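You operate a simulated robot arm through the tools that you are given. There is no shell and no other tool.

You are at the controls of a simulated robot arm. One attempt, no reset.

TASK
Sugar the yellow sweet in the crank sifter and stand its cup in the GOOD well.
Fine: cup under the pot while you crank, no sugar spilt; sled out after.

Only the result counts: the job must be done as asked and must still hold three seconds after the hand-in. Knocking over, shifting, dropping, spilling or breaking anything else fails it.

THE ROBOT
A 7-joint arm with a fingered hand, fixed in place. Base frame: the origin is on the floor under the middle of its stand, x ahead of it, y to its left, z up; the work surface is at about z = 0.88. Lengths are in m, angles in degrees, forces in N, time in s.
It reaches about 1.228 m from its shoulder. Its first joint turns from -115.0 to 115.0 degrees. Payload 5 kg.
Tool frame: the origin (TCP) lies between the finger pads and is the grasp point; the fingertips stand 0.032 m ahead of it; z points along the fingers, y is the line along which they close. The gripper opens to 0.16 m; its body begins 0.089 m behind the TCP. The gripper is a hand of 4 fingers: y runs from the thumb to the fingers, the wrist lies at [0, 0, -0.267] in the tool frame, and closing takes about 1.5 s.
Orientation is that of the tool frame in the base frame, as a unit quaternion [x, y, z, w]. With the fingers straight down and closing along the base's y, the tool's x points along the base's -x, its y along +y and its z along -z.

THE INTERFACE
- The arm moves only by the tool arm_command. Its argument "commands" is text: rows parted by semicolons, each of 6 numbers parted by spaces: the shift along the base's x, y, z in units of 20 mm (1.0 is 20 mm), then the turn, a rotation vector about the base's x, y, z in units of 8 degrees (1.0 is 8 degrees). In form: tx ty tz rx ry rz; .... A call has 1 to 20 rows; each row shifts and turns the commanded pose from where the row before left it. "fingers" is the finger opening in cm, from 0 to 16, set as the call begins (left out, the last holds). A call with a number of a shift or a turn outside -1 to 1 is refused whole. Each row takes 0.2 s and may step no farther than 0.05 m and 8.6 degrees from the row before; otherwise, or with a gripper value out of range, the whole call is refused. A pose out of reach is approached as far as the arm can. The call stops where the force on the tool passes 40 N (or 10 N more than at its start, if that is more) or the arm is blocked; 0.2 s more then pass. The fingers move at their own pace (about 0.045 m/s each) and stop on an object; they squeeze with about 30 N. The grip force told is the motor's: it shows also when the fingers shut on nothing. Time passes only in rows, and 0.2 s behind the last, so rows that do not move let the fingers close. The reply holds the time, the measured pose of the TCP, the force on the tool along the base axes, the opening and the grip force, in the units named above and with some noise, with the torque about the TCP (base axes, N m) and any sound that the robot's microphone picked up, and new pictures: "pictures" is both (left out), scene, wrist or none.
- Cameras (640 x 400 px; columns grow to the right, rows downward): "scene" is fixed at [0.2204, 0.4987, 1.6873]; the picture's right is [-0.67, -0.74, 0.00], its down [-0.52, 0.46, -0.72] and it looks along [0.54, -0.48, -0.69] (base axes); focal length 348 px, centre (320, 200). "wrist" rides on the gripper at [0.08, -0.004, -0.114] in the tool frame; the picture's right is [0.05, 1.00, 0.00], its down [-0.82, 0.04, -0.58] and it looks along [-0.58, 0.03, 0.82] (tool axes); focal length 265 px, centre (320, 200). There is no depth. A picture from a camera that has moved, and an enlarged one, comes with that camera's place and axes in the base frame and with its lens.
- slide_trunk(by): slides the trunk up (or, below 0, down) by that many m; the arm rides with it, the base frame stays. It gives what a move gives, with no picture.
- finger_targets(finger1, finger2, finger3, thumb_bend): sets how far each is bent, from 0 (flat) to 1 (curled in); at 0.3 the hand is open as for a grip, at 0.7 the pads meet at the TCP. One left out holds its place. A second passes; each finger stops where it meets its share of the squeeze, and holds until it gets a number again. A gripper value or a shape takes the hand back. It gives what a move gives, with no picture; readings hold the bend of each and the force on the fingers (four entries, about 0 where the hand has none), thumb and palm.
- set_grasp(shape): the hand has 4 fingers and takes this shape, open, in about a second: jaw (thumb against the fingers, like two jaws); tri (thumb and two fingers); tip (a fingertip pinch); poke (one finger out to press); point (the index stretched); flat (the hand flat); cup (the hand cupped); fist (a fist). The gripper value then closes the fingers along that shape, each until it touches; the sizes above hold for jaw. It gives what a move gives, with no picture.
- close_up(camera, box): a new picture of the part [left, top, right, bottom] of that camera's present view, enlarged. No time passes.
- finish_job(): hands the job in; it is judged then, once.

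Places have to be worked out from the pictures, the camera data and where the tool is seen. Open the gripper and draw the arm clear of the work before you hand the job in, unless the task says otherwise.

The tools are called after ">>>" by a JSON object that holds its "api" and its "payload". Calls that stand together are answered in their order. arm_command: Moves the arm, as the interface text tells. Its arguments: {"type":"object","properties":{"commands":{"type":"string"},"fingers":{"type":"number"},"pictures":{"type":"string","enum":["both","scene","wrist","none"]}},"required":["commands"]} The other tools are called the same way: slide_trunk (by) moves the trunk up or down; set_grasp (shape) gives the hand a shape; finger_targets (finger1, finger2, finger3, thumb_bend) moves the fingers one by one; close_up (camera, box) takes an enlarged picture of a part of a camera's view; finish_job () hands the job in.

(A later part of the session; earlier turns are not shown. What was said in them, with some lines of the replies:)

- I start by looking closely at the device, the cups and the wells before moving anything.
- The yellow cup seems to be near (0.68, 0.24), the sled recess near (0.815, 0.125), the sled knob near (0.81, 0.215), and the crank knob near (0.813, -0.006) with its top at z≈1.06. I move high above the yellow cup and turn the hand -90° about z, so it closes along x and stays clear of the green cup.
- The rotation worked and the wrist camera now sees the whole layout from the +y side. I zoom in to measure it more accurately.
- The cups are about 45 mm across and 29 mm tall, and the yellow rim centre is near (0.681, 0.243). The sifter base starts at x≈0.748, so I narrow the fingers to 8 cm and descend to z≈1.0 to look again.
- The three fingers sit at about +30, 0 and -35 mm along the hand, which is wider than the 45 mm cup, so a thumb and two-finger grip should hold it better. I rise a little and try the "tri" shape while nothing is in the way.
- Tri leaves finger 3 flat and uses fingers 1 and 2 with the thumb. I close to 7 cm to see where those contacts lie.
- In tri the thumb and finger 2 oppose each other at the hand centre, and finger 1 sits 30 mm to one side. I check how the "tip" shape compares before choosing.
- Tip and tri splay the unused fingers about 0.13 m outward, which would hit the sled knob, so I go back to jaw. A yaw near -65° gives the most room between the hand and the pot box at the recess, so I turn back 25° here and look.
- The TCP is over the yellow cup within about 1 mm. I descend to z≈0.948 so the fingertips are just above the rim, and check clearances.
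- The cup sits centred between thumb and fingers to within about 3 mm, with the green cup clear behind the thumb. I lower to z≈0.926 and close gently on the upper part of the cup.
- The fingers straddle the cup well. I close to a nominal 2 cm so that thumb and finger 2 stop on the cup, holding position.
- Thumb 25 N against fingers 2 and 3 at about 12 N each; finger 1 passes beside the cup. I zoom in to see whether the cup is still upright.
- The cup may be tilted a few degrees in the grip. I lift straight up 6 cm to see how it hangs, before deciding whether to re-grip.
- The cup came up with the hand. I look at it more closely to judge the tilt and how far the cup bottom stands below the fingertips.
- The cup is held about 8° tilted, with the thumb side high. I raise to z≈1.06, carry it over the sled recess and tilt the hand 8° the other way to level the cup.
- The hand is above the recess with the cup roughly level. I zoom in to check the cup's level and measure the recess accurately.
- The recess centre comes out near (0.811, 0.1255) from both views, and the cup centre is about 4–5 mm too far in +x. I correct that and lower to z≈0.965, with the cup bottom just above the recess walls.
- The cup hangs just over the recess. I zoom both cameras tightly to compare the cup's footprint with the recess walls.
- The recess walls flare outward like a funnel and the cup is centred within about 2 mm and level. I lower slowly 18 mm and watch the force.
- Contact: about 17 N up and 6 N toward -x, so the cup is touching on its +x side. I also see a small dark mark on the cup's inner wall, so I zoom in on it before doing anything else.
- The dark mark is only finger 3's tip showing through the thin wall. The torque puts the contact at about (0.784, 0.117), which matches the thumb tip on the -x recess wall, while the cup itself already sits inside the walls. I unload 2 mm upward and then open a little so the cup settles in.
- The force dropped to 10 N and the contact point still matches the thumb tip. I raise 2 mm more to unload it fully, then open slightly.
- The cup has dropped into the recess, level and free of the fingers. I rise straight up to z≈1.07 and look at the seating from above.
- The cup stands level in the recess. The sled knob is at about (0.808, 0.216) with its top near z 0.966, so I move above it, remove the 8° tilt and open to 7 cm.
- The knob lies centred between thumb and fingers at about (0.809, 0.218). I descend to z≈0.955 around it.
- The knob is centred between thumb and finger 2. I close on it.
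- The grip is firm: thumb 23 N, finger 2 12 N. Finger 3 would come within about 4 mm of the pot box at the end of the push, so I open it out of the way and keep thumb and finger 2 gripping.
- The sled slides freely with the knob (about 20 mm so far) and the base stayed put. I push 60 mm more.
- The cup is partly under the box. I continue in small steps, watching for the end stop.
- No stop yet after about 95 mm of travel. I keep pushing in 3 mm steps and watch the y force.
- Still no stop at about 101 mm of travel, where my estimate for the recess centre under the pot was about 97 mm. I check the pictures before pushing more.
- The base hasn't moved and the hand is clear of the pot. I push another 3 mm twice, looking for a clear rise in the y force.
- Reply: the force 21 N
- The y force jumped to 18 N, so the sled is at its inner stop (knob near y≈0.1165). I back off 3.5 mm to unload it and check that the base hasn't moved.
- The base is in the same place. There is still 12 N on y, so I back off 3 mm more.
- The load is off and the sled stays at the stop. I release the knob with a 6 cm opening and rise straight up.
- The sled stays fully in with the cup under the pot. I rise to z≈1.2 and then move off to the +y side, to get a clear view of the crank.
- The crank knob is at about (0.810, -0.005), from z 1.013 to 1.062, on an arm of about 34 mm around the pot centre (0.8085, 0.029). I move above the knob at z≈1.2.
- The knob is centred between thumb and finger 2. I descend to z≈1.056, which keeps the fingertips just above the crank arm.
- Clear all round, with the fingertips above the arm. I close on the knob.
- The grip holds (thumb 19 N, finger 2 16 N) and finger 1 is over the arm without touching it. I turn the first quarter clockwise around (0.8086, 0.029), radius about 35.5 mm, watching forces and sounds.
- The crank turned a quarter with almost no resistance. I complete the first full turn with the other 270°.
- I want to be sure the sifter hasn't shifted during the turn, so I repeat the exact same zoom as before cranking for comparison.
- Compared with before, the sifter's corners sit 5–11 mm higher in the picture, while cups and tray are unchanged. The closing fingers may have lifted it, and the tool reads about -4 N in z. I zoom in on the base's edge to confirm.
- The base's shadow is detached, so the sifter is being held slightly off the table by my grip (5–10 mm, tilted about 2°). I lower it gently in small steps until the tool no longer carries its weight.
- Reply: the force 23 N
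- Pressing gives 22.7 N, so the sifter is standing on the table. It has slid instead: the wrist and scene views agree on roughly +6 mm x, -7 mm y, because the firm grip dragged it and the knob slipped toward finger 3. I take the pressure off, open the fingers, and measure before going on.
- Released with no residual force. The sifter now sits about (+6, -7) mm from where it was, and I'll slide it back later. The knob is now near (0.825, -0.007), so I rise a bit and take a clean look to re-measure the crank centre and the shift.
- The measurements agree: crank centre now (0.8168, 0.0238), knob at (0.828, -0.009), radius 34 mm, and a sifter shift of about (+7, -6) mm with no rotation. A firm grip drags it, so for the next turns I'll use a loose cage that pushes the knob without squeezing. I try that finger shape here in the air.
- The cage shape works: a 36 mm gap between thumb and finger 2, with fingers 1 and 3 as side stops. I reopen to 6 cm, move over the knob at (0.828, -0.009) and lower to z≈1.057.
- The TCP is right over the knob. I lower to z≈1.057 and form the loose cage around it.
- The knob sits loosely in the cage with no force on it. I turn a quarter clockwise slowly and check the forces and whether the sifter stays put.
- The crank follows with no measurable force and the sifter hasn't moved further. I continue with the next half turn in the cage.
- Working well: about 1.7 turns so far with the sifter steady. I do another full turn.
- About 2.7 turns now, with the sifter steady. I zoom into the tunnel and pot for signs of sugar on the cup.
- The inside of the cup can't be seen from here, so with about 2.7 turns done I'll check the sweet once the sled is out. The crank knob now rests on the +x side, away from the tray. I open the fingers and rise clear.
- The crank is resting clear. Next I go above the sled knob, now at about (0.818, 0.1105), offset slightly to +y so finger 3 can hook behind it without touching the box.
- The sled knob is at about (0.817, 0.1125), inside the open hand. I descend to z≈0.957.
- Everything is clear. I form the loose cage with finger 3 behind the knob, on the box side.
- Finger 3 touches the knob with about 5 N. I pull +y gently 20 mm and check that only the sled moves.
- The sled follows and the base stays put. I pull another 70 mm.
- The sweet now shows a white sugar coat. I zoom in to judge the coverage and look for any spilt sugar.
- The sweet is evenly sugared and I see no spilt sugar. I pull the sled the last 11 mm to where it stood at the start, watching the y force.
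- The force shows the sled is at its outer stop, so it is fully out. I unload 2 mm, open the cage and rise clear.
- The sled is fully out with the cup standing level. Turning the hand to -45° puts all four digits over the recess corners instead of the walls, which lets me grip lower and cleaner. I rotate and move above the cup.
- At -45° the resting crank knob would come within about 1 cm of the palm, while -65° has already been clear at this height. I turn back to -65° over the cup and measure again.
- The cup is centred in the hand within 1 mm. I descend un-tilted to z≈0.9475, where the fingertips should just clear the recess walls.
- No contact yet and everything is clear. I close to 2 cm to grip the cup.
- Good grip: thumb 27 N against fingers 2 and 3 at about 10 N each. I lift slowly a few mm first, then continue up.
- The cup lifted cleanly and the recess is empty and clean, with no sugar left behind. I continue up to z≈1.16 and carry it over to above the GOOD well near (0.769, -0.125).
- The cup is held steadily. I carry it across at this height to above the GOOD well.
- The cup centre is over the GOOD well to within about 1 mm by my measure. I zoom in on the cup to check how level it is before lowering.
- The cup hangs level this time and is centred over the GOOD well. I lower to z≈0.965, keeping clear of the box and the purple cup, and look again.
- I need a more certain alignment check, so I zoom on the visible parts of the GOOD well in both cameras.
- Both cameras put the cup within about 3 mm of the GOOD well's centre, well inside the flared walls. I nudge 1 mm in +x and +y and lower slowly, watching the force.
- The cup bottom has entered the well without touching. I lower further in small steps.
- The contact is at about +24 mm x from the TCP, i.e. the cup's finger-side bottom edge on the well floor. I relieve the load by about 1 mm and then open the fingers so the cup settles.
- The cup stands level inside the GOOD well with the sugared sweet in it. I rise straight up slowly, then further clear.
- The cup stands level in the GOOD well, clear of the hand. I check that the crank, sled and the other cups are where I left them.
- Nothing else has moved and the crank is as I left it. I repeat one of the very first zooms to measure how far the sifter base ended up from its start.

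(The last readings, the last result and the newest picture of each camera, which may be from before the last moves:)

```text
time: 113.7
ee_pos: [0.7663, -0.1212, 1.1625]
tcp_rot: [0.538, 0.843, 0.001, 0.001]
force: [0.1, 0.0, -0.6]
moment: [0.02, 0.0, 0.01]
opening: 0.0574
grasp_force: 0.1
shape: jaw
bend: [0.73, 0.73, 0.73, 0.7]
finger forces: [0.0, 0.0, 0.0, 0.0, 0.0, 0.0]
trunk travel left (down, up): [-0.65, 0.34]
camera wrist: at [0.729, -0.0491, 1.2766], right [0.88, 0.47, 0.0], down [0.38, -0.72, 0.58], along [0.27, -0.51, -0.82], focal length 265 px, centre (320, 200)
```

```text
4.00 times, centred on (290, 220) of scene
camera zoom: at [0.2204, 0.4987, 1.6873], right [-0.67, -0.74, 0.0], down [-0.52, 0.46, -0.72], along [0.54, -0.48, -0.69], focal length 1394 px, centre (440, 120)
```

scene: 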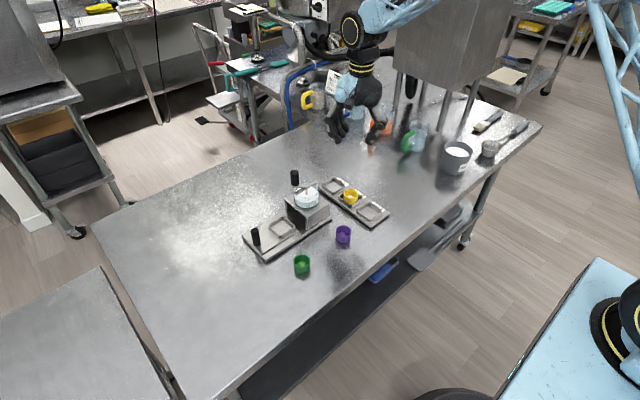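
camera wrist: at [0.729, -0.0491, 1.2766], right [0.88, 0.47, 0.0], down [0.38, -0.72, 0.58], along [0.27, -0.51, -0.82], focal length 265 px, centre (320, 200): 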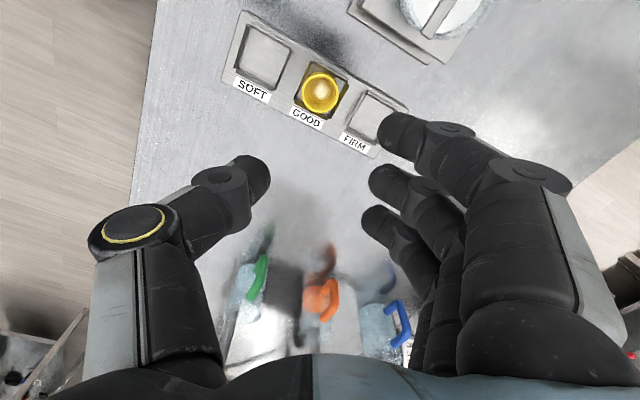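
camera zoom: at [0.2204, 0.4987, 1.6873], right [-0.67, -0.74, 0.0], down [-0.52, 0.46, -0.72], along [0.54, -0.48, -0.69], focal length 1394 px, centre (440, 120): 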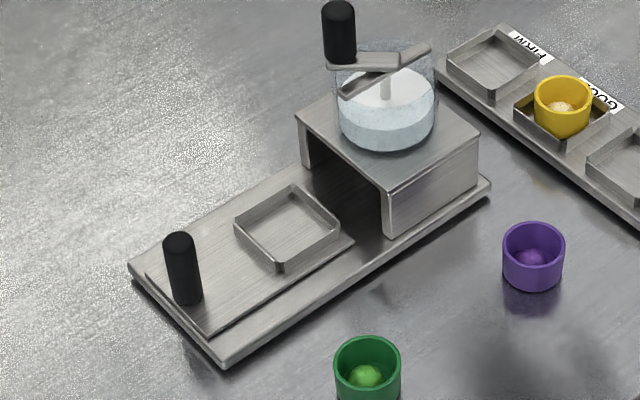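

Everything else is in place: the crank is untouched since the sled came out, the sled is at its outer stop, and no sugar is spilt. The sifter base ended about 8–9 mm from its start (in-plane, standing flat). I leave it, because nudging it could turn the crank with no cup underneath. I draw the arm up and back, and open the gripper.

>>> {"api": "arm_command", "payload": {"commands": "0 0 1 0 0 0; 0 0 1 0 0 0; 0 0 1 0 0 0; 0 0 1 0 0 0; 0 0 1 0 0 0; 0 0 1 0 0 0; -1 0 0.3 0 0 0; -1 0 0 0 0 0; -1 0 0 0 0 0; -1 0 0 0 0 0; -1 0 0 0 0 0; -1 0 0 0 0 0; 0 0 0 0 0 0; 0 0 0 0 0 0", "fingers": 16}}

>>> {"api": "close_up", "payload": {"camera": "scene", "box": [225, 150, 405, 300]}}

>>> {"api": "close_up", "payload": {"camera": "scene", "box": [330, 170, 380, 210]}}

```text
time: 116.7
ee_pos: [0.6451, -0.1211, 1.289]
tcp_rot: [0.537, 0.843, 0.001, 0.0]
force: [-0.4, -0.5, -0.1]
moment: [-0.03, 0.0, 0.02]
opening: 0.1599
grasp_force: 0.0
shape: jaw
bend: [0.3, 0.3, 0.3, 0.3]
finger forces: [0.0, 0.0, 0.0, 0.0, 0.0, 0.0]
trunk travel left (down, up): [-0.65, 0.34]
camera wrist: at [0.6079, -0.0485, 1.402], right [0.88, 0.47, 0.0], down [0.38, -0.72, 0.58], along [0.27, -0.51, -0.82], focal length 265 px, centre (320, 200)
```

scene: 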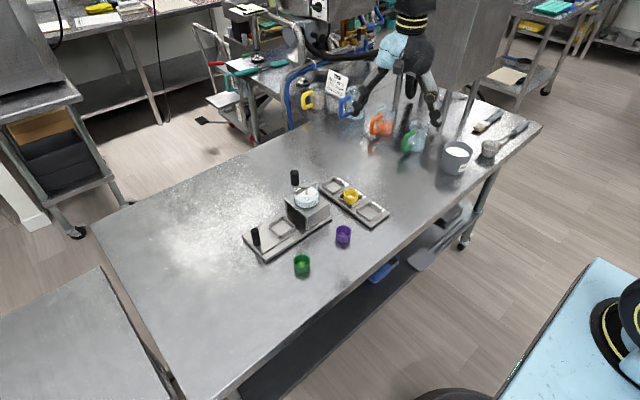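
wrist: 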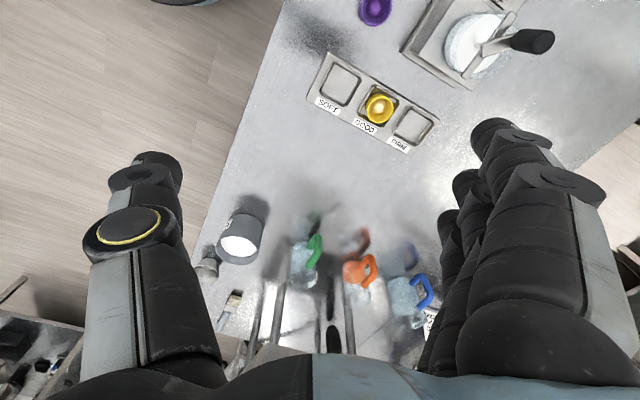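

```text
2.67 times, centred on (315, 225) of scene
camera zoom: at [0.2204, 0.4987, 1.6873], right [-0.67, -0.74, 0.0], down [-0.52, 0.46, -0.72], along [0.54, -0.48, -0.69], focal length 929 px, centre (333, 133)
```

zoom: 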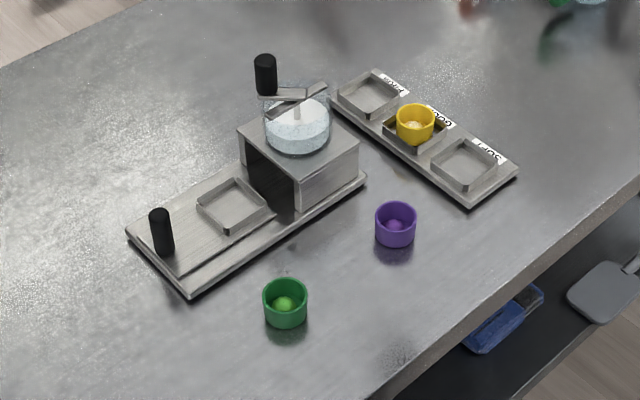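

```text
10.00 times, centred on (355, 190) of scene
camera zoom: at [0.2204, 0.4987, 1.6873], right [-0.67, -0.74, 0.0], down [-0.52, 0.46, -0.72], along [0.54, -0.48, -0.69], focal length 3485 px, centre (-30, 300)
```

zoom: 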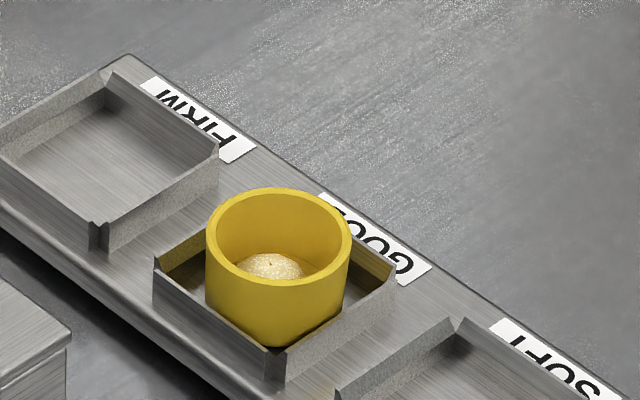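

The sugared sweet's cup stands level in the GOOD well and the sled is out. The arm is clear with the gripper open, so I hand the job in.

>>> {"api": "finish_job", "payload": {}}

```text
The job is handed in.
```

The yellow sweet is sugared and its cup stands level in the GOOD well. The job is handed in, but the sifter ended up about 8–9 mm from where it started, and I left it there.

- **Sugaring:** I cranked about 2.7 turns, all with the cup under the pot. The sweet came out evenly coated, and I saw no spilt sugar in the sled, on the sifter or on the table.
- **Sled:** It is pulled fully out to its stop, and the crank has not moved since.
- **Sifter shift:** The sifter slid during the first crank turn because I gripped the knob too firmly. For the remaining turns I held the knob loosely and it did not slide any further. I did not push it back, because a nudge could have turned the crank with no cup underneath. If moving the sifter counts as shifting something, that could fail the job.
- **Everything else:** The green and purple cups and the tray show no movement. The gripper is open and the arm is drawn clear.
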